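You operate a simulated robot arm through the tools that you are given. There is no shell and no other tool. Be economical: measure what you need, move in short steps, check, and stop when the job is done.

The job below is to be done with a simulated robot arm. You get a single attempt, and the scene is never put back.

Task
Move the white hose from the red port to the port that the label names.
Fine: stand that port's cap on the yellow square; shut the red port with the red cap.

Only the result counts: the job must be done as asked and must still hold three seconds after the hand-in. Knocking over, shifting, dropping, spilling or breaking anything else fails it. A push-on lid holds only when it is set on centred and level and pressed home; a screw cap is set on level and turned clockwise until tight.

Robot
A 6-joint arm with a two-finger parallel gripper, fixed in place. Base frame: the origin is at the foot of the arm, x ahead of it, y to its left, z up; the work surface is at about z = 0.86. Units: m, rad, N and s.
With the tool pointing down near the work surface it reaches from about 0.18 to 0.74 m from the base axis. Its first joint turns from -2.897 to 2.897 rad. Payload 3.91 kg.
The tool frame sits at the grasp point between the pads (the TCP): z along the fingers, y along the line on which they close. The tips reach 0.03 m beyond it. The gripper opens to 0.11 m. The fingers are 0.02 m wide and 0.01 m thick; the gripper's body (0.048 by 0.112 m) begins 0.055 m behind the TCP.
Orientation is that of the tool frame in the base frame, as [roll, pitch, yaw] about the fixed x, y, z axes, in that order (R = Rz(yaw) Ry(pitch) Rx(roll)). With the fingers straight down and closing along the base's y, the tool's x points along the base's -x, its y along +y and its z along -z.

Tools
- The arm moves only by the tool nudge_tool. Its argument "targets" is a list of rows, each a list of 2 entries, a list of its own where there are three numbers: the shift along the base's x, y, z in m, then the turn, a rotation vector about the base's x, y, z in rad. In form: [[[dx, dy, dz], [ax, ay, az]], ...]. A call has 1 to 8 rows; each row is the pose to reach, as a shift and turn from the pose commanded when the call began. "gripper" is the gripper command, from -1 (shut) to 1 (fully open), values between in proportion, set as the call begins (left out, the last holds). Rows are played at 5 a second. More than 0.05 m and 0.15 rad between two rows, or a gripper value outside its range, and nothing of the call is played. A pose out of reach is approached as far as the arm can. The call stops where the force on the tool passes 80 N (or 10 N more than at its start, if that is more) or the arm is blocked; 0.2 s more then pass. The fingers move at their own pace (about 0.045 m/s each) and stop on an object; they squeeze with about 24 N. The grip force told is the motor's: it shows also when the fingers shut on nothing. Time passes only in rows, and 0.2 s behind the last, so rows that repeat a pose let the fingers close. The reply holds the time, the measured pose of the TCP, the force on the tool along the base axes, the opening and the grip force, in the units named above and with some noise.
- Cameras (640 x 400 px; columns grow to the right, rows downward): "scene" is fixed at [0.3954, 0.6434, 1.5164]; the picture's right is [-0.98, 0.19, 0.00], its down [0.15, 0.77, -0.62] and it looks along [-0.11, -0.61, -0.79] (base axes); focal length 290 px, centre (320, 200). "wrist" rides on the gripper at [-0.036, 0, -0.057] in the tool frame; the picture's right is [0.00, -1.00, 0.00], its down [0.97, 0.00, -0.24] and it looks along [0.24, 0.00, 0.97] (tool axes); focal length 218 px, centre (320, 200). There is no depth. A picture from a camera that has moved, and an enlarged one, comes with that camera's place and axes in the base frame and with its lens. The place of the scene camera against the robot may be out by one fixed shift of up to 0.012 m in any direction.
- grab_frame(camera): a new picture of that camera. It takes no simulated time.
- move_column(by): slides the trunk up (or, below 0, down) by that many m; the arm rides with it, the base frame stays. It gives what a move gives, with no picture.
- inspect(camera, box): a new picture of the part [left, top, right, bottom] of that camera's present view, enlarged. It takes no simulated time.
- finish_job(): hands the job in; it is judged then, once.

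Go step by step. Nothing tells you positions but the pictures and the camera data: compare them with the known pose of the tool, close in by small moves and look again before you grip or let go. The budget is 120 turns and 84 pictures, counting those below and the enlarged ones. Unless the task says otherwise, let go and move clear before handing in, and close with one line.

The tools are called by a JSON object that holds its "fn" and its "kwargs". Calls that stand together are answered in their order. nudge_tool: Moves the arm, as the interface text tells. Its arguments: {"type":"object","properties":{"targets":{"type":"array"},"gripper":{"type":"number"}},"required":["targets"]} The other tools are called the same way: move_column (by) slides the trunk up or down; grab_frame (camera) takes a picture; inspect (camera, box) takes an enlarged picture of a part of a camera's view; finish_job () hands the job in.

At the start:

```text
time_s: 0.0
tcp_pos: [0.1935, 0.3461, 1.2389]
tcp_rot: [3.142, 0.0, -3.141]
contact_force: [0.2, 0.0, -0.3]
gripper_width: 0.1102
grip_force: 0.0
trunk travel left (down, up): [-0.525, 0.065]
```

scene: 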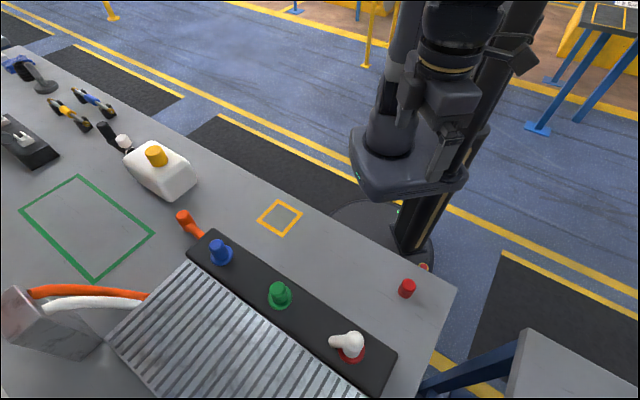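
wrist: 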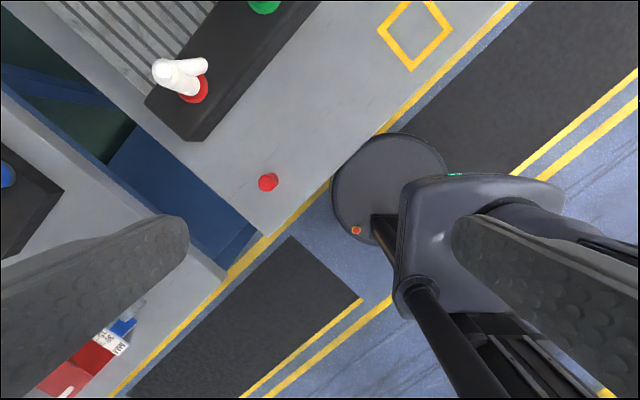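

I see three ports (blue and green capped, red with the white hose plug), a yellow square and a red cap on the bench. I need to find the label, so I look closer.

{"fn": "inspect", "kwargs": {"camera": "scene", "box": [180, 180, 460, 400]}}

{"fn": "inspect", "kwargs": {"camera": "scene", "box": [0, 40, 240, 200]}}

{"fn": "inspect", "kwargs": {"camera": "wrist", "box": [0, 280, 160, 400]}}

```text
1.82 times, centred on (320, 290) of scene
camera zoom: at [0.3954, 0.6434, 1.5164], right [-0.98, 0.19, 0.0], down [0.15, 0.77, -0.62], along [-0.11, -0.61, -0.79], focal length 527 px, centre (320, 36)
```

zoom: 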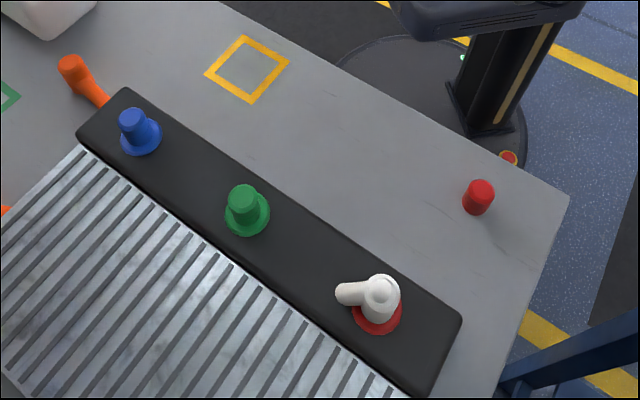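

```text
2.50 times, centred on (120, 120) of scene
camera zoom: at [0.3954, 0.6434, 1.5164], right [-0.98, 0.19, 0.0], down [0.15, 0.77, -0.62], along [-0.11, -0.61, -0.79], focal length 724 px, centre (820, 400)
```

zoom: 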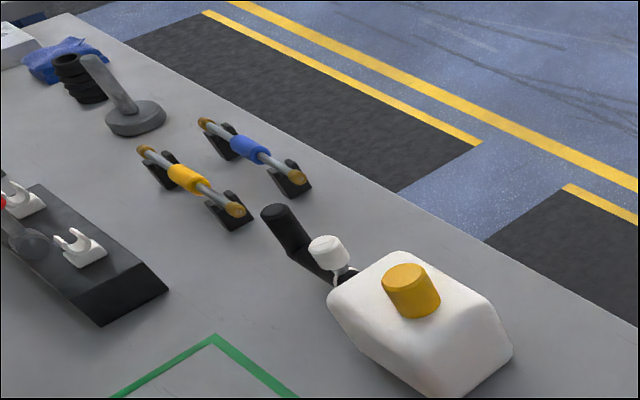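

```text
3.33 times, centred on (80, 340) of wrist
camera zoom: at [0.2307, 0.347, 1.2959], right [0.0, -1.0, 0.0], down [-0.97, 0.0, 0.24], along [-0.24, 0.0, -0.97], focal length 728 px, centre (1120, -267)
```

zoom: 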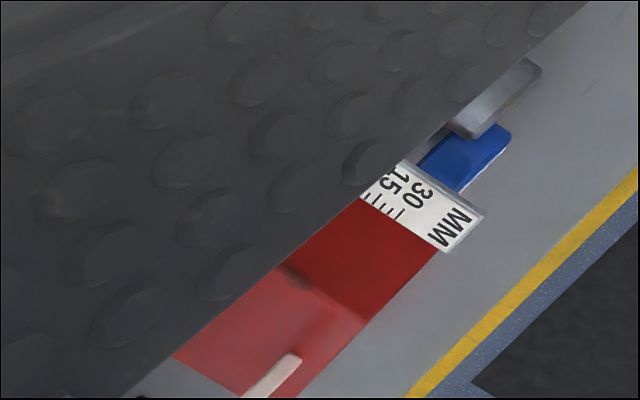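

No label is visible yet; I check the lower-left block and the far left of the scene.

{"fn": "inspect", "kwargs": {"camera": "scene", "box": [0, 250, 240, 400]}}

{"fn": "nudge_tool", "kwargs": {"targets": [[[0.03, 0.02, 0], [0, 0, 0]], [[0.06, 0.04, 0], [0, 0, 0]], [[0.09, 0.05, 0], [0, 0, 0]], [[0.12, 0.05, 0], [0, 0, 0]], [[0.15, 0.05, 0], [0, 0, 0]], [[0.18, 0.05, 0], [0, 0, 0]]]}}

{"fn": "grab_frame", "kwargs": {"camera": "wrist"}}

```text
2.67 times, centred on (120, 325) of scene
camera zoom: at [0.3954, 0.6434, 1.5164], right [-0.98, 0.19, 0.0], down [0.15, 0.77, -0.62], along [-0.11, -0.61, -0.79], focal length 772 px, centre (853, -133)
```

zoom: 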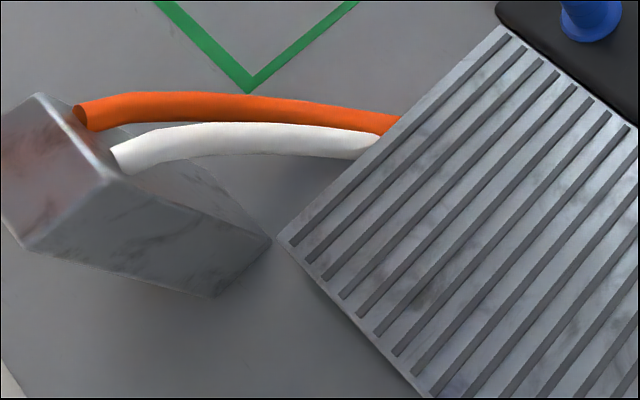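

```text
time_s: 1.4
tcp_pos: [0.374, 0.3976, 1.2388]
tcp_rot: [-3.142, -0.001, -3.141]
contact_force: [-0.1, 0.1, -0.2]
gripper_width: 0.1099
grip_force: 0.1
trunk travel left (down, up): [-0.525, 0.065]
```

```text
77 pictures are left
camera wrist: at [0.4109, 0.3984, 1.2953], right [0.0, -1.0, 0.0], down [-0.97, 0.0, 0.24], along [-0.24, 0.0, -0.97], focal length 218 px, centre (320, 200)
```

wrist: 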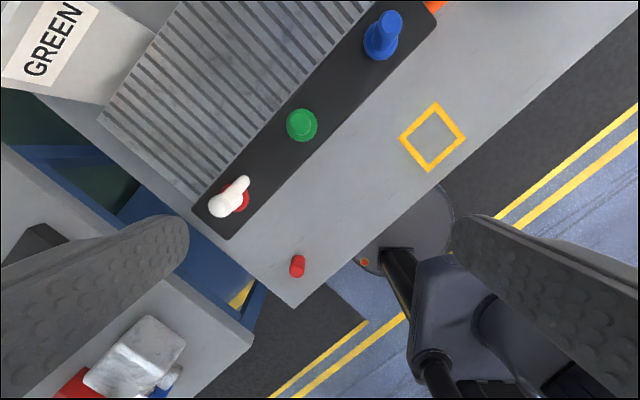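

The label reads "GREEN". I zoom to be sure and to study the hose fitting and caps.

{"fn": "inspect", "kwargs": {"camera": "wrist", "box": [0, 0, 120, 100]}}

{"fn": "inspect", "kwargs": {"camera": "wrist", "box": [190, 80, 350, 290]}}

{"fn": "inspect", "kwargs": {"camera": "scene", "box": [250, 260, 430, 390]}}

```text
4.00 times, centred on (60, 50) of wrist
camera zoom: at [0.4109, 0.3984, 1.2953], right [0.0, -1.0, 0.0], down [-0.97, 0.0, 0.24], along [-0.24, 0.0, -0.97], focal length 873 px, centre (1360, 800)
```

zoom: 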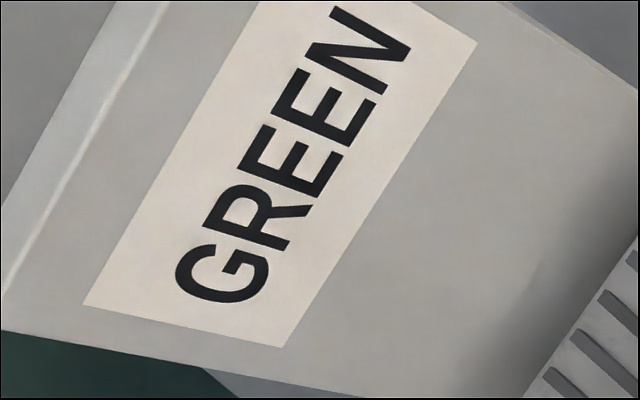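

```text
1.90 times, centred on (270, 185) of wrist
camera zoom: at [0.4109, 0.3984, 1.2953], right [0.0, -1.0, 0.0], down [-0.97, 0.0, 0.24], along [-0.24, 0.0, -0.97], focal length 416 px, centre (415, 229)
```

zoom: 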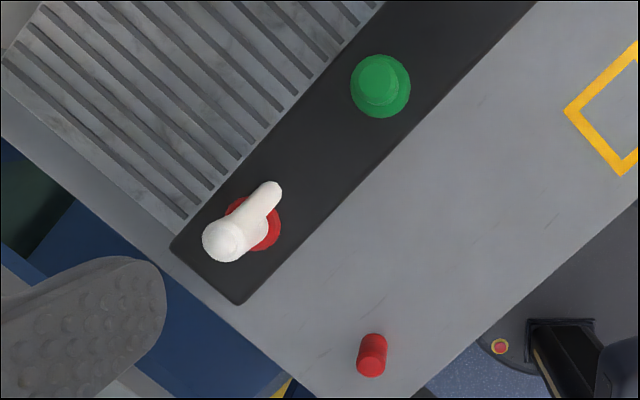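

```text
3.08 times, centred on (340, 325) of scene
camera zoom: at [0.3954, 0.6434, 1.5164], right [-0.98, 0.19, 0.0], down [0.15, 0.77, -0.62], along [-0.11, -0.61, -0.79], focal length 891 px, centre (258, -185)
```

zoom: 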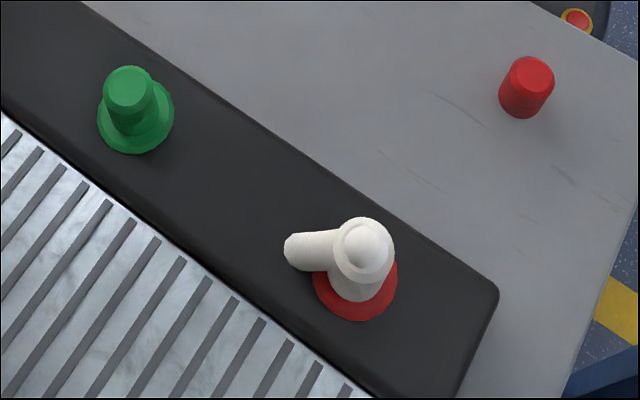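

The label names GREEN, so the green cap goes to the yellow square. I now move above the green cap and lower for a close look.

{"fn": "nudge_tool", "kwargs": {"targets": [[[0.02, 0.01, -0.04], [0, 0, 0]], [[0.04, 0.02, -0.08], [0, 0, 0]], [[0.06, 0.025, -0.12], [0, 0, 0]], [[0.07, 0.028, -0.155], [0, 0, 0]], [[0.07, 0.028, -0.18], [0, 0, 0]], [[0.07, 0.028, -0.18], [0, 0, 0]]]}}

{"fn": "grab_frame", "kwargs": {"camera": "wrist"}}

{"fn": "grab_frame", "kwargs": {"camera": "scene"}}

```text
time_s: 2.8
tcp_pos: [0.4421, 0.4263, 1.0578]
tcp_rot: [-3.141, -0.002, -3.14]
contact_force: [-0.4, -0.1, 0.3]
gripper_width: 0.1098
grip_force: 0.1
trunk travel left (down, up): [-0.525, 0.065]
```

```text
73 pictures are left
camera wrist: at [0.4798, 0.4254, 1.116], right [0.0, -1.0, 0.0], down [-0.97, 0.0, 0.24], along [-0.24, 0.0, -0.97], focal length 218 px, centre (320, 200)
```

wrist: 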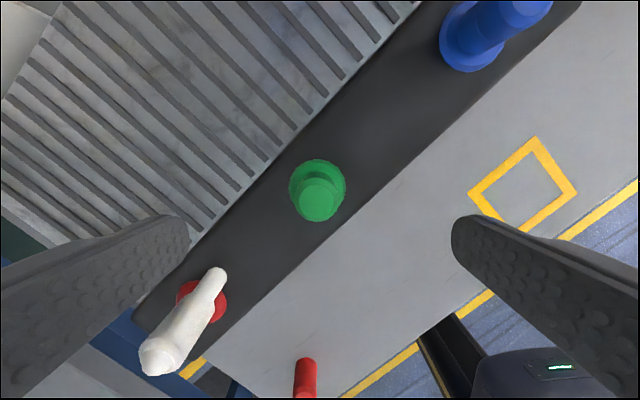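

```text
72 pictures are left
```

scene: 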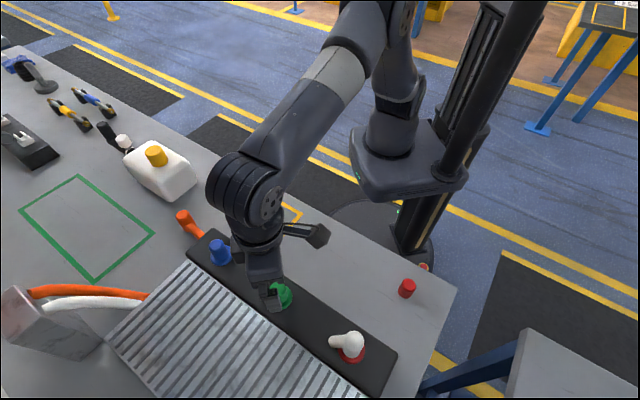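

{"fn": "inspect", "kwargs": {"camera": "wrist", "box": [270, 150, 370, 230]}}

{"fn": "inspect", "kwargs": {"camera": "wrist", "box": [120, 240, 340, 400]}}

{"fn": "inspect", "kwargs": {"camera": "wrist", "box": [420, 0, 580, 100]}}

```text
5.00 times, centred on (320, 190) of wrist
camera zoom: at [0.4798, 0.4254, 1.116], right [0.0, -1.0, 0.0], down [-0.97, 0.0, 0.24], along [-0.24, 0.0, -0.97], focal length 1091 px, centre (320, 250)
```

zoom: 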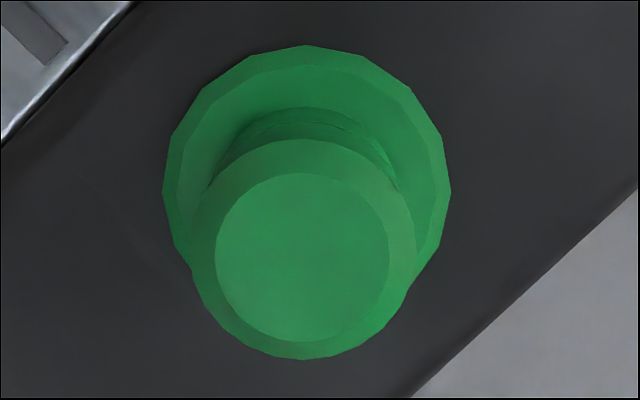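

```text
2.50 times, centred on (230, 320) of wrist
camera zoom: at [0.4798, 0.4254, 1.116], right [0.0, -1.0, 0.0], down [-0.97, 0.0, 0.24], along [-0.24, 0.0, -0.97], focal length 546 px, centre (545, -100)
```

zoom: 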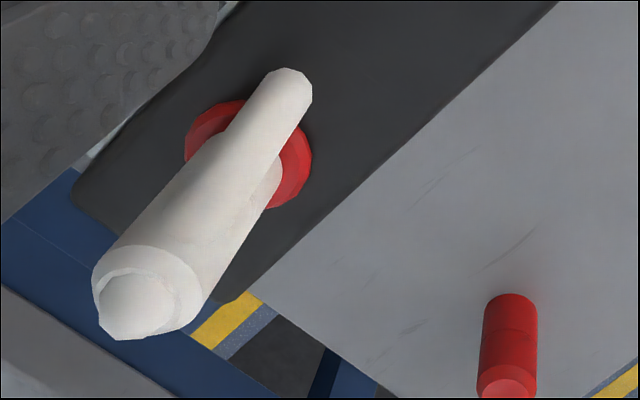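

```text
4.00 times, centred on (500, 50) of wrist
camera zoom: at [0.4798, 0.4254, 1.116], right [0.0, -1.0, 0.0], down [-0.97, 0.0, 0.24], along [-0.24, 0.0, -0.97], focal length 873 px, centre (-400, 800)
```

zoom: 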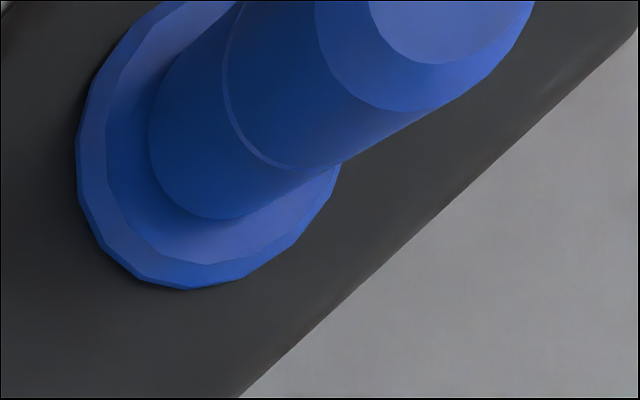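

The label says GREEN. I put the green cap's axis about 2.5 mm to the +y side of the gripper, with its top near z≈0.965 and the port flange near 0.92. I narrow the fingers and descend to just above grasp height.

{"fn": "nudge_tool", "kwargs": {"targets": [[[-0.001, 0.0024, 0], [0, 0, 0]], [[-0.001, 0.0024, 0], [0, 0, 0]], [[-0.001, 0.0024, -0.02], [0, 0, 0]], [[-0.001, 0.0024, -0.04], [0, 0, 0]], [[-0.001, 0.0024, -0.06], [0, 0, 0]], [[-0.001, 0.0024, -0.06], [0, 0, 0]]], "gripper": 0.1}}

{"fn": "grab_frame", "kwargs": {"camera": "wrist"}}

{"fn": "inspect", "kwargs": {"camera": "scene", "box": [220, 240, 340, 330]}}

```text
time_s: 4.2
tcp_pos: [0.4421, 0.4269, 0.9987]
tcp_rot: [-3.141, -0.001, -3.141]
contact_force: [-0.4, -0.4, -0.1]
gripper_width: 0.0605
grip_force: 0.0
trunk travel left (down, up): [-0.525, 0.065]
```

```text
68 pictures are left
camera wrist: at [0.4791, 0.4271, 1.0554], right [0.0, -1.0, 0.0], down [-0.97, 0.0, 0.24], along [-0.24, 0.0, -0.97], focal length 218 px, centre (320, 200)
```

wrist: 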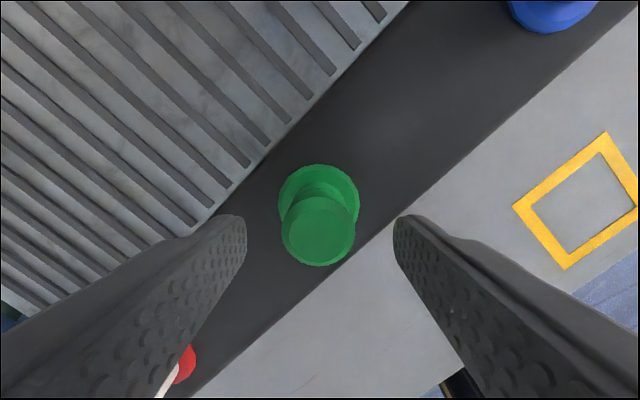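

```text
4.44 times, centred on (280, 285) of scene
camera zoom: at [0.3954, 0.6434, 1.5164], right [-0.98, 0.19, 0.0], down [0.15, 0.77, -0.62], along [-0.11, -0.61, -0.79], focal length 1287 px, centre (498, -178)
```

zoom: 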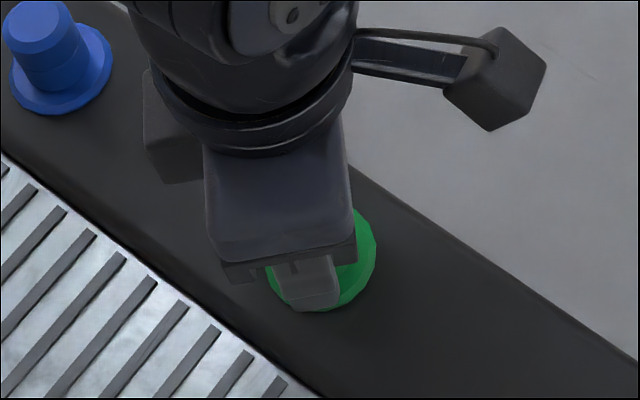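

The cap is centred between the fingers. I go down 40 mm (tips just above the flange) and grip.

{"fn": "nudge_tool", "kwargs": {"targets": [[[0, 0.0007, -0.015], [0, 0, 0]], [[0, 0.0007, -0.028], [0, 0, 0]], [[0, 0.0007, -0.039], [0, 0, 0]], [[0, 0.0007, -0.039], [0, 0, 0]]]}}

{"fn": "nudge_tool", "kwargs": {"targets": [[[0, 0, 0], [0, 0, 0]], [[0, 0, 0], [0, 0, 0]], [[0, 0, 0], [0, 0, 0]], [[0, 0, 0], [0, 0, 0]]], "gripper": -1}}

{"fn": "grab_frame", "kwargs": {"camera": "wrist"}}

```text
time_s: 5.2
tcp_pos: [0.4432, 0.4287, 0.9589]
tcp_rot: [3.141, 0.0, 3.141]
contact_force: [0.3, -0.2, -0.1]
gripper_width: 0.0605
grip_force: 0.0
trunk travel left (down, up): [-0.525, 0.065]
```

```text
time_s: 6.2
tcp_pos: [0.4434, 0.4284, 0.9594]
tcp_rot: [3.14, 0.001, 3.141]
contact_force: [-0.2, -2.8, -0.7]
gripper_width: 0.0307
grip_force: 24.1
trunk travel left (down, up): [-0.525, 0.065]
```

```text
66 pictures are left
camera wrist: at [0.4798, 0.4279, 1.0166], right [0.0, -1.0, 0.0], down [-0.97, 0.0, 0.24], along [-0.24, 0.0, -0.97], focal length 218 px, centre (320, 200)
```

wrist: 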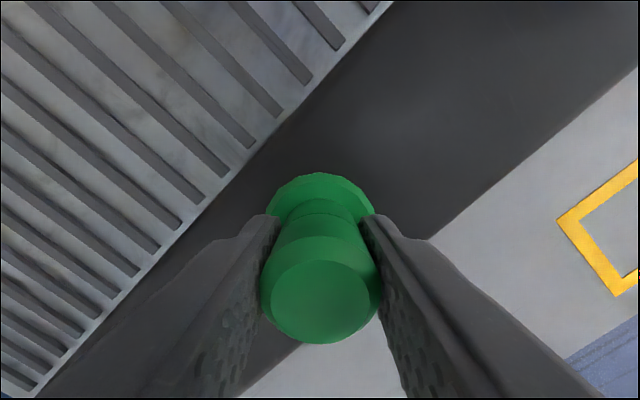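

Grip is firm at 30.7 mm. I pull up gently to see whether it is push-on.

{"fn": "nudge_tool", "kwargs": {"targets": [[[0, 0, 0.003], [0, 0, 0]], [[0, 0, 0.006], [0, 0, 0]]]}}

{"fn": "inspect", "kwargs": {"camera": "wrist", "box": [240, 150, 400, 350]}}

```text
time_s: 6.8
tcp_pos: [0.4428, 0.4287, 0.9668]
tcp_rot: [3.138, 0.0, 3.142]
contact_force: [-0.1, -0.3, -1.4]
gripper_width: 0.0309
grip_force: 24.6
trunk travel left (down, up): [-0.525, 0.065]
```

```text
2.00 times, centred on (320, 250) of wrist
camera zoom: at [0.4798, 0.4287, 1.0237], right [0.0, -1.0, 0.0], down [-0.97, 0.0, 0.24], along [-0.24, 0.0, -0.97], focal length 436 px, centre (320, 100)
```

zoom: 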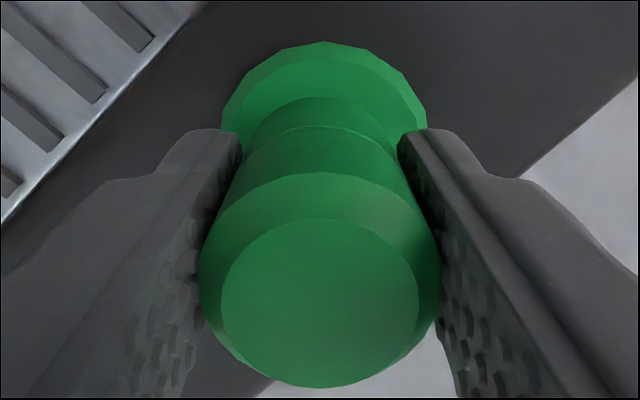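

The cap came along with almost no force. I lift it clear and carry it toward the yellow square.

{"fn": "nudge_tool", "kwargs": {"targets": [[[0, 0, 0.03], [0, 0, 0]], [[0, 0, 0.06], [0, 0, 0]], [[0, 0, 0.09], [0, 0, 0]], [[-0.005, -0.04, 0.09], [0, 0, 0]], [[-0.01, -0.08, 0.09], [0, 0, 0]], [[-0.015, -0.12, 0.09], [0, 0, 0]], [[-0.02, -0.16, 0.09], [0, 0, 0]], [[-0.02, -0.16, 0.09], [0, 0, 0]]]}}

{"fn": "grab_frame", "kwargs": {"camera": "wrist"}}

{"fn": "grab_frame", "kwargs": {"camera": "scene"}}

```text
time_s: 8.6
tcp_pos: [0.4228, 0.2694, 1.0552]
tcp_rot: [3.14, -0.002, -3.141]
contact_force: [0.4, -0.2, -1.0]
gripper_width: 0.0311
grip_force: 23.7
trunk travel left (down, up): [-0.525, 0.065]
```

```text
64 pictures are left
camera wrist: at [0.4587, 0.2686, 1.1129], right [0.0, -1.0, 0.0], down [-0.97, 0.0, 0.24], along [-0.24, 0.0, -0.97], focal length 218 px, centre (320, 200)
```

wrist: 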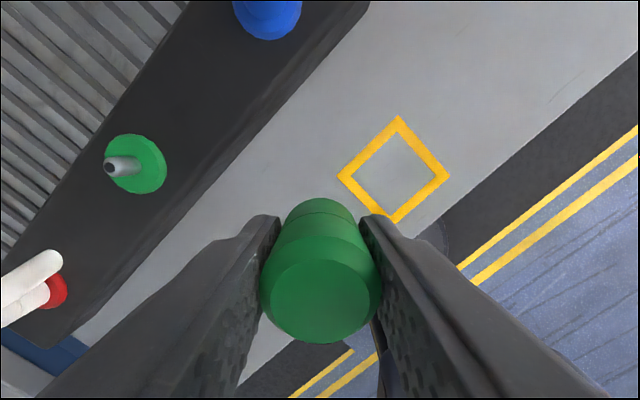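

```text
63 pictures are left
```

scene: 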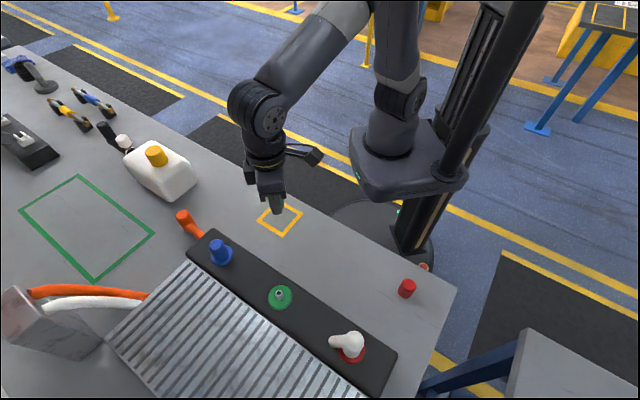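

The port has a thin grey spigot. The square's centre is at about (0.429, 0.183), so I move over it and partway down.

{"fn": "nudge_tool", "kwargs": {"targets": [[[0.003, -0.045, 0], [0, 0, 0]], [[0.0066, -0.0865, 0], [0, 0, 0]], [[0.0066, -0.0865, -0.04], [0, 0, 0]], [[0.0066, -0.0865, -0.08], [0, 0, 0]], [[0.0066, -0.0865, -0.12], [0, 0, 0]], [[0.0066, -0.0865, -0.12], [0, 0, 0]]]}}

{"fn": "grab_frame", "kwargs": {"camera": "wrist"}}

{"fn": "inspect", "kwargs": {"camera": "scene", "box": [210, 160, 350, 270]}}

```text
time_s: 10.0
tcp_pos: [0.4308, 0.1807, 0.9362]
tcp_rot: [3.14, 0.001, 3.142]
contact_force: [-1.2, -1.0, -0.4]
gripper_width: 0.0309
grip_force: 23.3
trunk travel left (down, up): [-0.525, 0.065]
```

```text
62 pictures are left
camera wrist: at [0.4678, 0.1806, 0.9925], right [0.0, -1.0, 0.0], down [-0.97, 0.0, 0.24], along [-0.24, 0.0, -0.97], focal length 218 px, centre (320, 200)
```

wrist: 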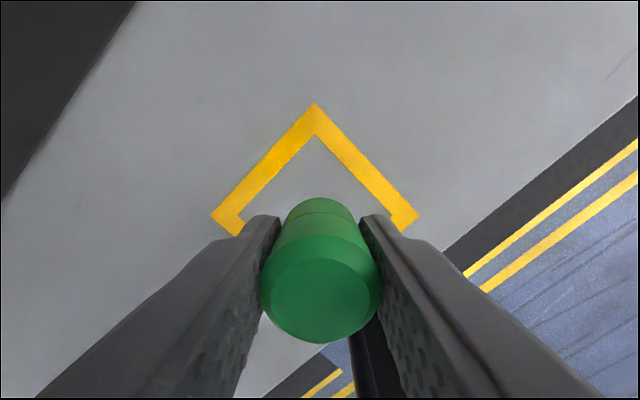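

```text
3.64 times, centred on (280, 215) of scene
camera zoom: at [0.3954, 0.6434, 1.5164], right [-0.98, 0.19, 0.0], down [0.15, 0.77, -0.62], along [-0.11, -0.61, -0.79], focal length 1053 px, centre (466, 146)
```

zoom: 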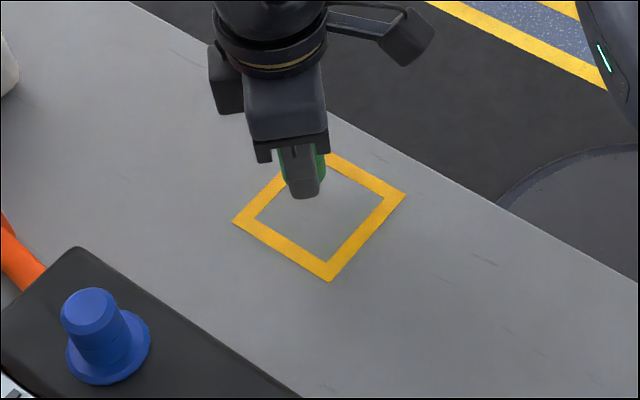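

Slight correction (-4 mm x, +2 mm y), then I lower toward the table watching the force.

{"fn": "nudge_tool", "kwargs": {"targets": [[[-0.004, 0.002, -0.01], [0, 0, 0]], [[-0.004, 0.002, -0.025], [0, 0, 0]], [[-0.004, 0.002, -0.033], [0, 0, 0]], [[-0.004, 0.002, -0.036], [0, 0, 0]], [[-0.004, 0.002, -0.036], [0, 0, 0]]]}}

{"fn": "inspect", "kwargs": {"camera": "wrist", "box": [180, 100, 460, 360]}}

{"fn": "inspect", "kwargs": {"camera": "scene", "box": [240, 190, 320, 240]}}

```text
time_s: 11.2
tcp_pos: [0.4245, 0.1827, 0.8998]
tcp_rot: [-3.141, -0.002, -3.14]
contact_force: [0.0, 0.2, -0.3]
gripper_width: 0.0308
grip_force: 24.5
trunk travel left (down, up): [-0.525, 0.065]
```

```text
1.54 times, centred on (320, 230) of wrist
camera zoom: at [0.4623, 0.1833, 0.9568], right [0.0, -1.0, 0.0], down [-0.97, 0.0, 0.24], along [-0.24, 0.0, -0.97], focal length 336 px, centre (320, 154)
```

zoom: 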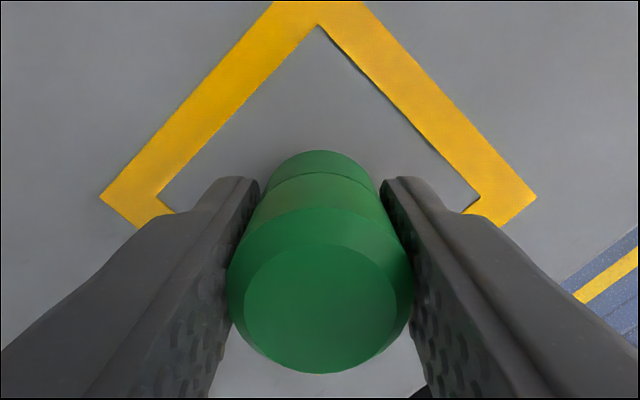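

```text
8.00 times, centred on (280, 215) of scene
camera zoom: at [0.3954, 0.6434, 1.5164], right [-0.98, 0.19, 0.0], down [0.15, 0.77, -0.62], along [-0.11, -0.61, -0.79], focal length 2317 px, centre (640, 80)
```

zoom: 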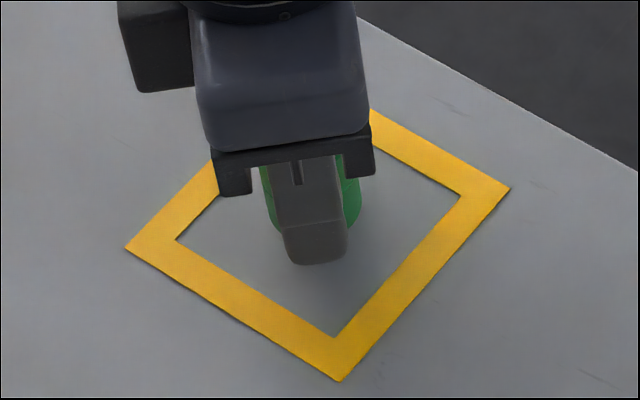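

Not touching yet. I go on down in small steps.

{"fn": "nudge_tool", "kwargs": {"targets": [[[0, 0, -0.0015], [0, 0, 0]], [[0, 0, -0.003], [0, 0, 0]], [[0, 0, -0.004], [0, 0, 0]]]}}

```text
time_s: 12.0
tcp_pos: [0.4248, 0.1829, 0.8948]
tcp_rot: [3.141, -0.001, -3.14]
contact_force: [-0.6, -0.7, 0.0]
gripper_width: 0.0308
grip_force: 23.8
trunk travel left (down, up): [-0.525, 0.065]
```

{"fn": "nudge_tool", "kwargs": {"targets": [[[0, 0, -0.001], [0, 0, 0]], [[0, 0, -0.002], [0, 0, 0]]]}}

{"fn": "inspect", "kwargs": {"camera": "wrist", "box": [250, 180, 390, 260]}}

```text
time_s: 12.6
tcp_pos: [0.4256, 0.1843, 0.8944]
tcp_rot: [-3.141, 0.001, 3.14]
contact_force: [-0.7, 0.4, -0.5]
gripper_width: 0.0308
grip_force: 23.7
trunk travel left (down, up): [-0.525, 0.065]
```

```text
4.57 times, centred on (320, 220) of wrist
camera zoom: at [0.4628, 0.1832, 0.9509], right [0.0, -1.0, 0.0], down [-0.97, 0.0, 0.24], along [-0.24, 0.0, -0.97], focal length 998 px, centre (320, 109)
```

zoom: 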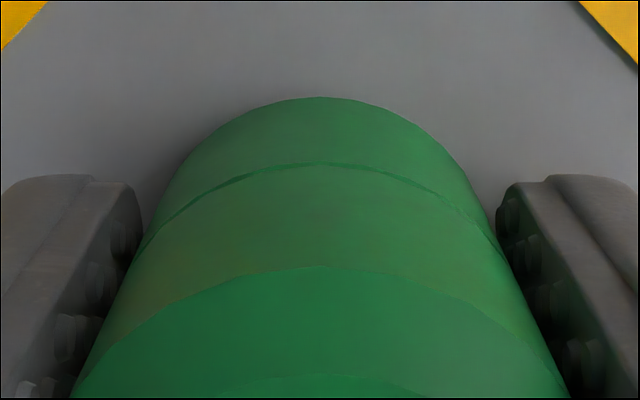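

{"fn": "nudge_tool", "kwargs": {"targets": [[[0, 0, -0.001], [0, 0, 0]], [[0, 0, -0.001], [0, 0, 0]]]}}

{"fn": "nudge_tool", "kwargs": {"targets": [[[0, 0, -0.001], [0, 0, 0]], [[0, 0, -0.001], [0, 0, 0]]]}}

```text
time_s: 13.2
tcp_pos: [0.4256, 0.1841, 0.8929]
tcp_rot: [-3.141, 0.001, -3.141]
contact_force: [-0.1, -0.1, -1.2]
gripper_width: 0.031
grip_force: 23.9
trunk travel left (down, up): [-0.525, 0.065]
```

```text
time_s: 13.8
tcp_pos: [0.4265, 0.1835, 0.8917]
tcp_rot: [-3.142, 0.001, 3.142]
contact_force: [1.0, 0.3, 9.3]
gripper_width: 0.0309
grip_force: 23.9
trunk travel left (down, up): [-0.525, 0.065]
```

Contact (9 N up), so the cap stands on the table. I ease off slightly, open a bit and retreat upward.

{"fn": "nudge_tool", "kwargs": {"targets": [[[0, 0, 0.0005], [0, 0, 0]], [[0, 0, 0.0005], [0, 0, 0]], [[0, 0, 0.0005], [0, 0, 0]]], "gripper": 0.1}}

{"fn": "nudge_tool", "kwargs": {"targets": [[[0, 0, 0.02], [0, 0, 0]], [[0, 0, 0.05], [0, 0, 0]], [[0, 0, 0.1], [0, 0, 0]], [[0, 0, 0.15], [0, 0, 0]], [[0, 0, 0.17], [0, 0, 0]], [[0, 0, 0.17], [0, 0, 0]]]}}

{"fn": "grab_frame", "kwargs": {"camera": "wrist"}}

{"fn": "inspect", "kwargs": {"camera": "scene", "box": [240, 190, 420, 380]}}

```text
time_s: 14.6
tcp_pos: [0.4253, 0.1839, 0.8916]
tcp_rot: [-3.141, 0.0, 3.141]
contact_force: [-0.2, 0.0, 0.2]
gripper_width: 0.0604
grip_force: 0.1
trunk travel left (down, up): [-0.525, 0.065]
```

```text
time_s: 16.0
tcp_pos: [0.4243, 0.1848, 1.0619]
tcp_rot: [3.141, 0.0, -3.141]
contact_force: [-0.6, 0.4, -0.4]
gripper_width: 0.0608
grip_force: 0.1
trunk travel left (down, up): [-0.525, 0.065]
```

```text
57 pictures are left
camera wrist: at [0.4609, 0.1838, 1.1196], right [0.0, -1.0, 0.0], down [-0.97, 0.0, 0.24], along [-0.24, 0.0, -0.97], focal length 218 px, centre (320, 200)
```

wrist: 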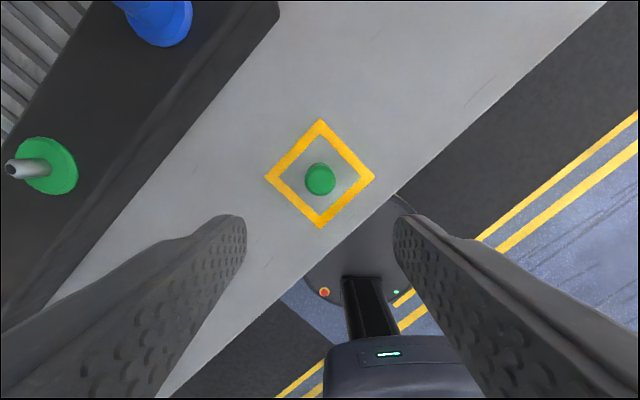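

```text
2.11 times, centred on (330, 285) of scene
camera zoom: at [0.3954, 0.6434, 1.5164], right [-0.98, 0.19, 0.0], down [0.15, 0.77, -0.62], along [-0.11, -0.61, -0.79], focal length 610 px, centre (299, 21)
```

zoom: 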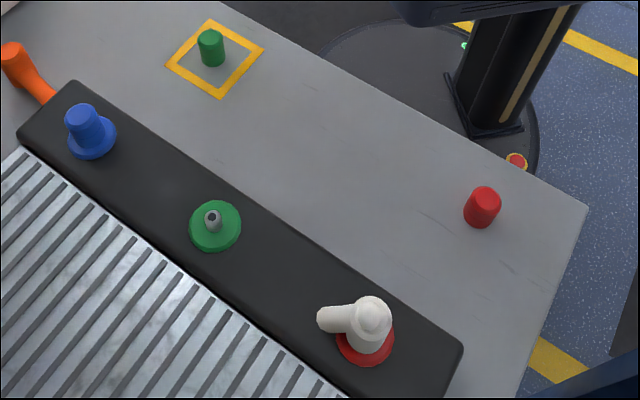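

The green cap stands inside the square. Now I move over the white fitting near (0.327, 0.545).

{"fn": "nudge_tool", "kwargs": {"targets": [[[-0.012, 0.044, 0.02], [0, 0, -0.06]], [[-0.024, 0.09, 0.04], [0, 0, -0.12]], [[-0.036, 0.135, 0.04], [0, 0, -0.18]], [[-0.048, 0.18, 0.04], [0, 0, -0.24]], [[-0.061, 0.225, 0.04], [0, 0, -0.3]], [[-0.073, 0.27, 0.04], [0, 0, -0.36]], [[-0.085, 0.315, 0.04], [0, 0, -0.42]], [[-0.098, 0.36, 0.04], [0, 0, -0.49]]], "gripper": 0.5}}

{"fn": "grab_frame", "kwargs": {"camera": "wrist"}}

{"fn": "inspect", "kwargs": {"camera": "scene", "box": [300, 290, 420, 390]}}

```text
refused: row 2 steps farther than a row can; nothing moved
```

```text
55 pictures are left
camera wrist: at [0.4609, 0.1838, 1.1196], right [0.0, -1.0, 0.0], down [-0.97, 0.0, 0.24], along [-0.24, 0.0, -0.97], focal length 218 px, centre (320, 200)
```

wrist: 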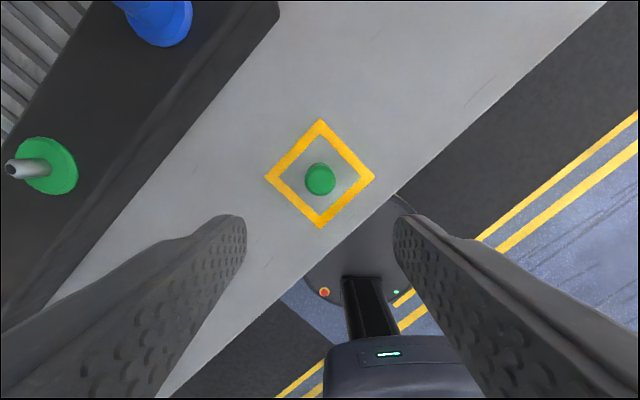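

```text
4.00 times, centred on (360, 340) of scene
camera zoom: at [0.3954, 0.6434, 1.5164], right [-0.98, 0.19, 0.0], down [0.15, 0.77, -0.62], along [-0.11, -0.61, -0.79], focal length 1159 px, centre (160, -360)
```

zoom: 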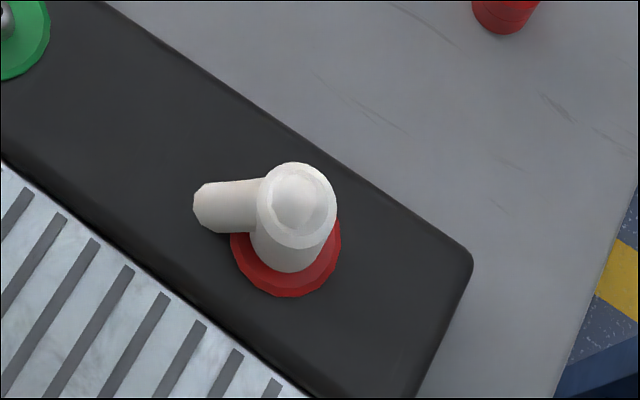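

The call was refused for a too-long row; I resend it in smaller steps.

{"fn": "nudge_tool", "kwargs": {"targets": [[[-0.008, 0.03, 0.03], [0, 0, -0.06]], [[-0.02, 0.075, 0.04], [0, 0, -0.12]], [[-0.032, 0.12, 0.04], [0, 0, -0.18]], [[-0.044, 0.165, 0.04], [0, 0, -0.24]], [[-0.057, 0.21, 0.04], [0, 0, -0.3]], [[-0.07, 0.255, 0.04], [0, 0, -0.36]], [[-0.082, 0.3, 0.04], [0, 0, -0.42]], [[-0.09, 0.335, 0.04], [0, 0, -0.49]]], "gripper": 0.5}}

{"fn": "nudge_tool", "kwargs": {"targets": [[[-0.008, 0.025, 0], [0, 0, 0]], [[-0.008, 0.025, 0], [0, 0, 0]]]}}

{"fn": "grab_frame", "kwargs": {"camera": "wrist"}}

```text
time_s: 17.8
tcp_pos: [0.3349, 0.5178, 1.1017]
tcp_rot: [3.142, -0.002, 2.651]
contact_force: [0.4, -0.3, -0.8]
gripper_width: 0.0824
grip_force: 0.1
trunk travel left (down, up): [-0.525, 0.065]
```

```text
time_s: 18.4
tcp_pos: [0.3261, 0.5431, 1.1005]
tcp_rot: [-3.141, 0.001, 2.651]
contact_force: [0.0, -0.4, 0.4]
gripper_width: 0.0824
grip_force: 0.1
trunk travel left (down, up): [-0.525, 0.065]
```

```text
53 pictures are left
camera wrist: at [0.359, 0.5262, 1.1587], right [-0.47, -0.88, 0.0], down [-0.86, 0.46, 0.24], along [-0.21, 0.11, -0.97], focal length 218 px, centre (320, 200)
```

wrist: 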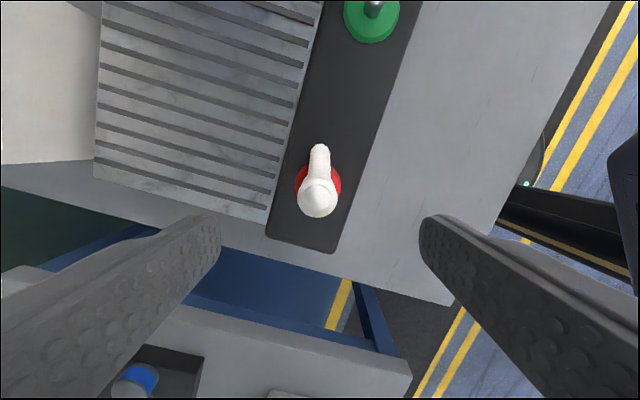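

{"fn": "inspect", "kwargs": {"camera": "wrist", "box": [260, 130, 380, 230]}}

```text
4.00 times, centred on (320, 180) of wrist
camera zoom: at [0.359, 0.5262, 1.1587], right [-0.47, -0.88, 0.0], down [-0.86, 0.46, 0.24], along [-0.21, 0.11, -0.97], focal length 873 px, centre (320, 280)
```

zoom: 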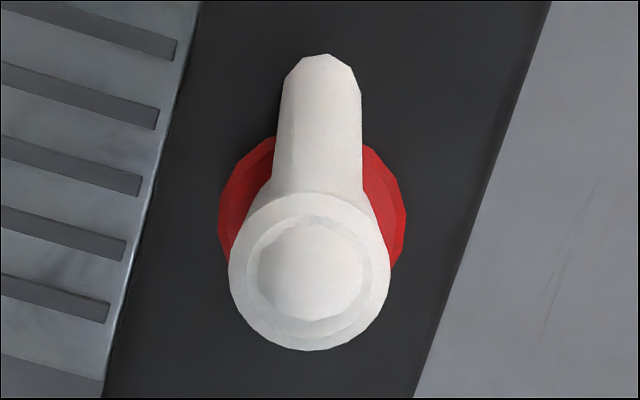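

The fitting's stub points along the gripper's symmetry line to within about 3°. I correct the yaw and offset, narrow the fingers, and descend to just above its top.

{"fn": "nudge_tool", "kwargs": {"targets": [[[-0.0025, 0.0037, 0], [0, 0, -0.045]], [[-0.0025, 0.0037, -0.02], [0, 0, -0.045]], [[-0.0025, 0.0037, -0.04], [0, 0, -0.045]], [[-0.0025, 0.0037, -0.06], [0, 0, -0.045]], [[-0.0025, 0.0037, -0.06], [0, 0, -0.045]]], "gripper": 0.1}}

{"fn": "grab_frame", "kwargs": {"camera": "wrist"}}

```text
time_s: 19.6
tcp_pos: [0.3239, 0.5467, 1.0413]
tcp_rot: [-3.141, -0.001, 2.607]
contact_force: [0.1, -0.6, 0.6]
gripper_width: 0.0608
grip_force: 0.1
trunk travel left (down, up): [-0.525, 0.065]
```

```text
51 pictures are left
camera wrist: at [0.3559, 0.5288, 1.0991], right [-0.51, -0.86, 0.0], down [-0.84, 0.49, 0.24], along [-0.21, 0.12, -0.97], focal length 218 px, centre (320, 200)
```

wrist: 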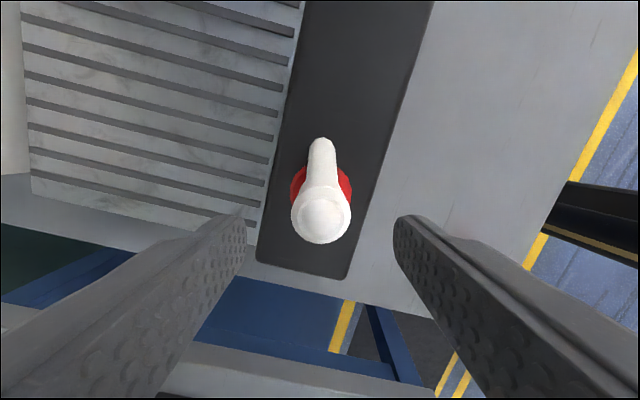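

Well centred. I descend to grasp height and close.

{"fn": "nudge_tool", "kwargs": {"targets": [[[-0.0004, -0.0006, -0.025], [0, 0, 0]], [[-0.0004, -0.0006, -0.05], [0, 0, 0]], [[-0.0004, -0.0006, -0.07], [0, 0, 0]], [[-0.0004, -0.0006, -0.08], [0, 0, 0]], [[-0.0004, -0.0006, -0.08], [0, 0, 0]]]}}

{"fn": "nudge_tool", "kwargs": {"targets": [[[0, 0, 0], [0, 0, 0]], [[0, 0, 0], [0, 0, 0]], [[0, 0, 0], [0, 0, 0]], [[0, 0, 0], [0, 0, 0]]], "gripper": -1}}

{"fn": "grab_frame", "kwargs": {"camera": "wrist"}}

{"fn": "inspect", "kwargs": {"camera": "scene", "box": [300, 290, 420, 390]}}

```text
time_s: 20.8
tcp_pos: [0.3249, 0.5471, 0.9625]
tcp_rot: [3.139, -0.001, 2.606]
contact_force: [-0.1, 0.2, -0.8]
gripper_width: 0.0605
grip_force: 0.0
trunk travel left (down, up): [-0.525, 0.065]
```

```text
time_s: 21.8
tcp_pos: [0.3235, 0.5467, 0.9626]
tcp_rot: [3.141, 0.0, 2.607]
contact_force: [1.9, 1.7, 0.0]
gripper_width: 0.0326
grip_force: 24.3
trunk travel left (down, up): [-0.525, 0.065]
```

```text
50 pictures are left
camera wrist: at [0.3557, 0.5283, 1.0197], right [-0.51, -0.86, 0.0], down [-0.84, 0.49, 0.24], along [-0.21, 0.12, -0.97], focal length 218 px, centre (320, 200)
```

wrist: 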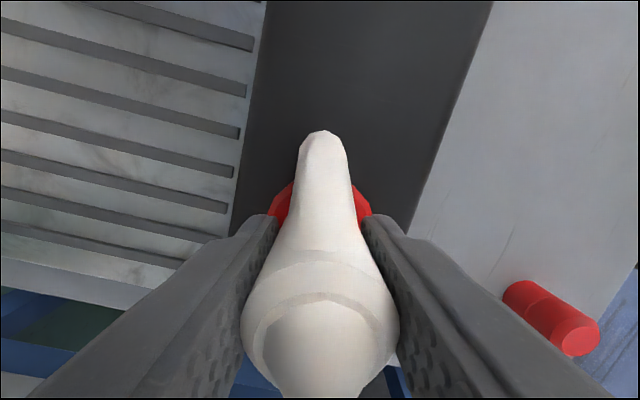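

```text
4.00 times, centred on (360, 340) of scene
camera zoom: at [0.3954, 0.6434, 1.5164], right [-0.98, 0.19, 0.0], down [0.15, 0.77, -0.62], along [-0.11, -0.61, -0.79], focal length 1159 px, centre (160, -360)
```

zoom: 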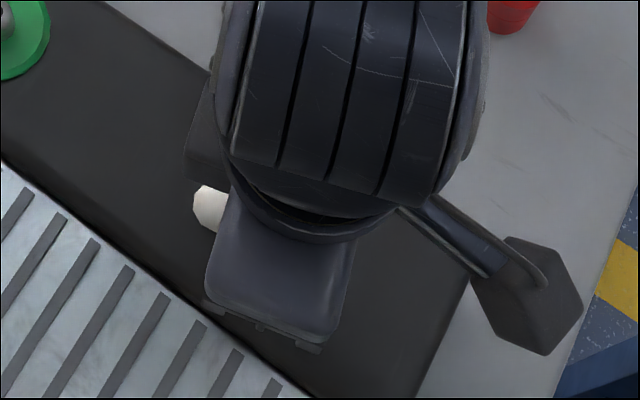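

Gripped at 32.6 mm. I pull straight up, first a little.

{"fn": "nudge_tool", "kwargs": {"targets": [[[0, 0, 0.003], [0, 0, 0]], [[0, 0, 0.006], [0, 0, 0]], [[0, 0, 0.01], [0, 0, 0]]]}}

{"fn": "grab_frame", "kwargs": {"camera": "wrist"}}

```text
time_s: 22.6
tcp_pos: [0.3252, 0.5446, 0.9722]
tcp_rot: [3.141, -0.002, 2.608]
contact_force: [-0.4, -0.2, -0.2]
gripper_width: 0.0328
grip_force: 23.7
trunk travel left (down, up): [-0.525, 0.065]
```

```text
48 pictures are left
camera wrist: at [0.3568, 0.528, 1.0298], right [-0.51, -0.86, 0.0], down [-0.84, 0.49, 0.24], along [-0.21, 0.12, -0.97], focal length 218 px, centre (320, 200)
```

wrist: 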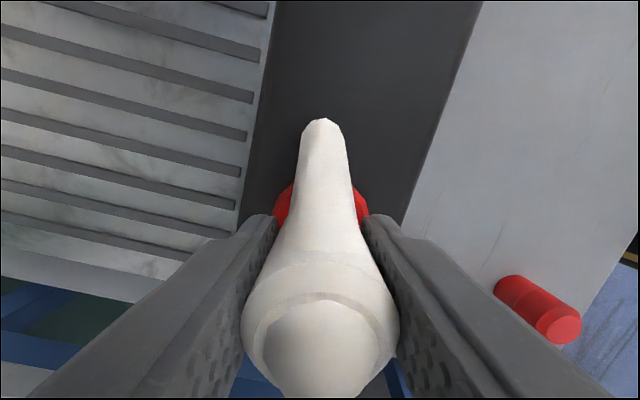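

The body rises with the gripper; the short hose tail seems to hinge a little. I lift further and look.

{"fn": "nudge_tool", "kwargs": {"targets": [[[0, 0, 0.015], [0, 0, 0]], [[0, 0, 0.03], [0, 0, 0]], [[0, 0, 0.045], [0, 0, 0]], [[0, 0, 0.06], [0, 0, 0]], [[0, 0, 0.06], [0, 0, 0]]]}}

{"fn": "grab_frame", "kwargs": {"camera": "wrist"}}

{"fn": "grab_frame", "kwargs": {"camera": "scene"}}

```text
time_s: 23.8
tcp_pos: [0.3249, 0.5461, 1.0333]
tcp_rot: [3.141, 0.0, 2.608]
contact_force: [0.1, 0.3, -0.1]
gripper_width: 0.0328
grip_force: 23.8
trunk travel left (down, up): [-0.525, 0.065]
```

```text
47 pictures are left
camera wrist: at [0.3563, 0.5287, 1.0902], right [-0.51, -0.86, 0.0], down [-0.84, 0.49, 0.24], along [-0.21, 0.12, -0.97], focal length 218 px, centre (320, 200)
```

wrist: 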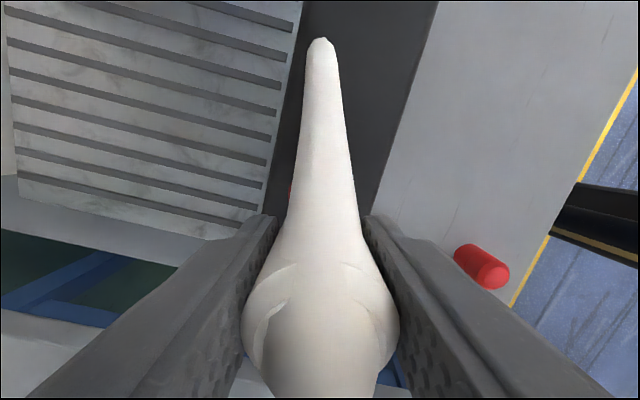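

```text
46 pictures are left
```

scene: 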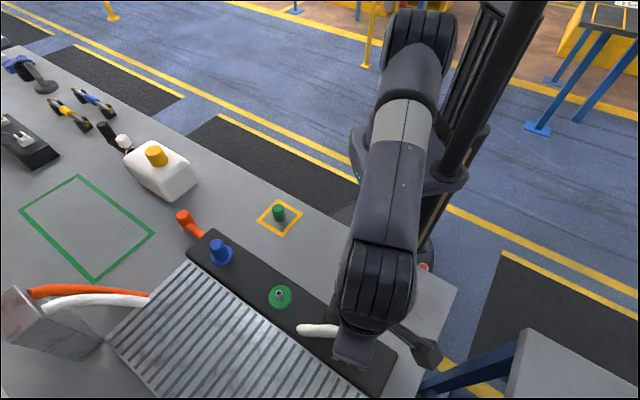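

The hose leaves the plug's top and feeds from the deck, nearly without force. I carry the plug level over to the green port.

{"fn": "nudge_tool", "kwargs": {"targets": [[[0.02, -0.02, 0.01], [0, 0, 0]], [[0.045, -0.045, 0.01], [0, 0, 0]], [[0.07, -0.07, 0.01], [0, 0, 0]], [[0.095, -0.094, 0.01], [0, 0, 0]], [[0.1196, -0.118, 0.01], [0, 0, 0]], [[0.1196, -0.118, 0.01], [0, 0, 0]]]}}

{"fn": "grab_frame", "kwargs": {"camera": "wrist"}}

{"fn": "grab_frame", "kwargs": {"camera": "scene"}}

```text
time_s: 25.2
tcp_pos: [0.444, 0.4279, 1.0422]
tcp_rot: [3.14, 0.0, 2.608]
contact_force: [-0.8, -0.4, -0.6]
gripper_width: 0.0325
grip_force: 23.8
trunk travel left (down, up): [-0.525, 0.065]
```

```text
45 pictures are left
camera wrist: at [0.4755, 0.4091, 1.0996], right [-0.51, -0.86, 0.0], down [-0.84, 0.49, 0.24], along [-0.21, 0.12, -0.97], focal length 218 px, centre (320, 200)
```

wrist: 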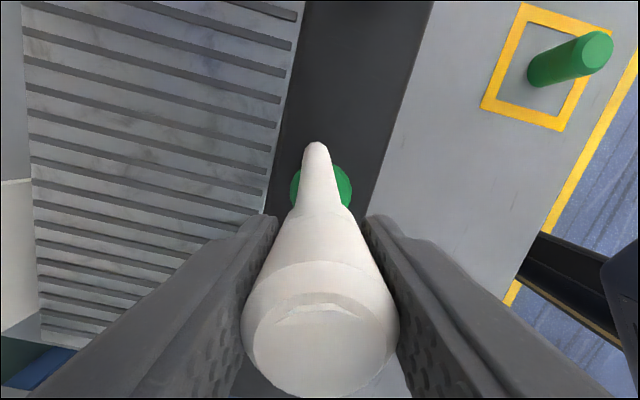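

```text
44 pictures are left
```

scene: 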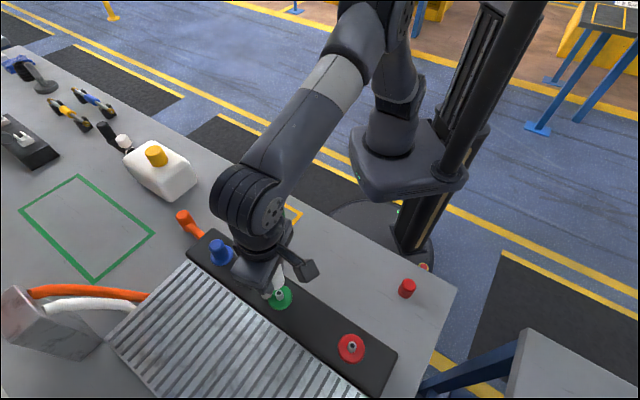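

{"fn": "inspect", "kwargs": {"camera": "scene", "box": [220, 240, 340, 330]}}

{"fn": "inspect", "kwargs": {"camera": "wrist", "box": [260, 130, 380, 230]}}

```text
4.44 times, centred on (280, 285) of scene
camera zoom: at [0.3954, 0.6434, 1.5164], right [-0.98, 0.19, 0.0], down [0.15, 0.77, -0.62], along [-0.11, -0.61, -0.79], focal length 1287 px, centre (498, -178)
```

zoom: 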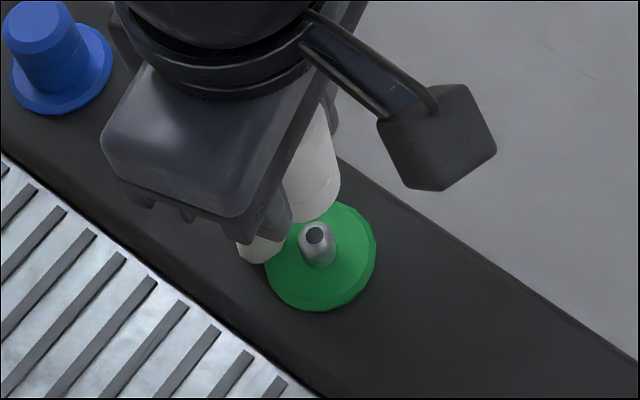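

```text
4.00 times, centred on (320, 180) of wrist
camera zoom: at [0.4755, 0.4091, 1.0996], right [-0.51, -0.86, 0.0], down [-0.84, 0.49, 0.24], along [-0.21, 0.12, -0.97], focal length 873 px, centre (320, 280)
```

zoom: 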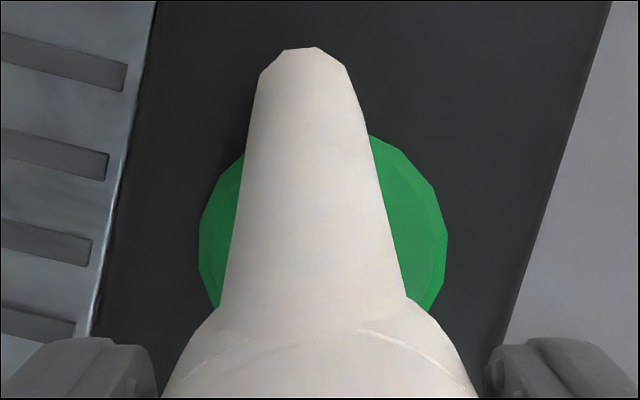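

To fix the port-to-port offset precisely, I take zooms of both bare spigots from the fixed camera.

{"fn": "inspect", "kwargs": {"camera": "scene", "box": [320, 322, 384, 362]}}

{"fn": "inspect", "kwargs": {"camera": "scene", "box": [250, 275, 314, 315]}}

```text
10.00 times, centred on (352, 342) of scene
camera zoom: at [0.3954, 0.6434, 1.5164], right [-0.98, 0.19, 0.0], down [0.15, 0.77, -0.62], along [-0.11, -0.61, -0.79], focal length 2897 px, centre (0, -1220)
```

zoom: 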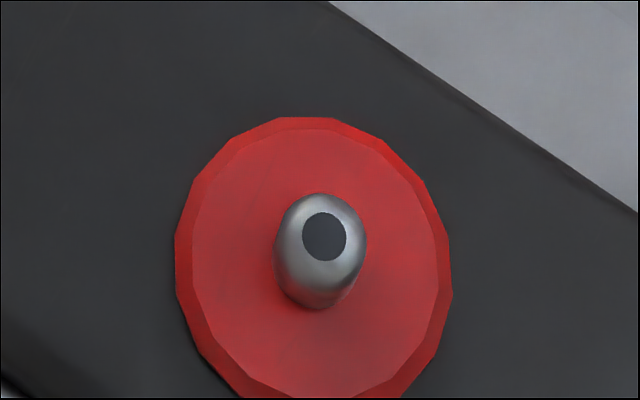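

```text
10.00 times, centred on (282, 295) of scene
camera zoom: at [0.3954, 0.6434, 1.5164], right [-0.98, 0.19, 0.0], down [0.15, 0.77, -0.62], along [-0.11, -0.61, -0.79], focal length 2897 px, centre (700, -750)
```

zoom: 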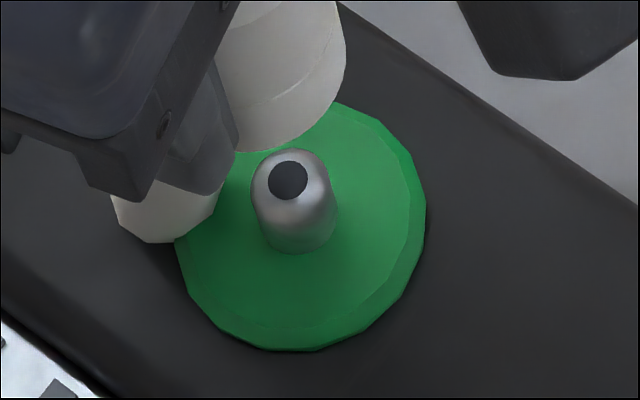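

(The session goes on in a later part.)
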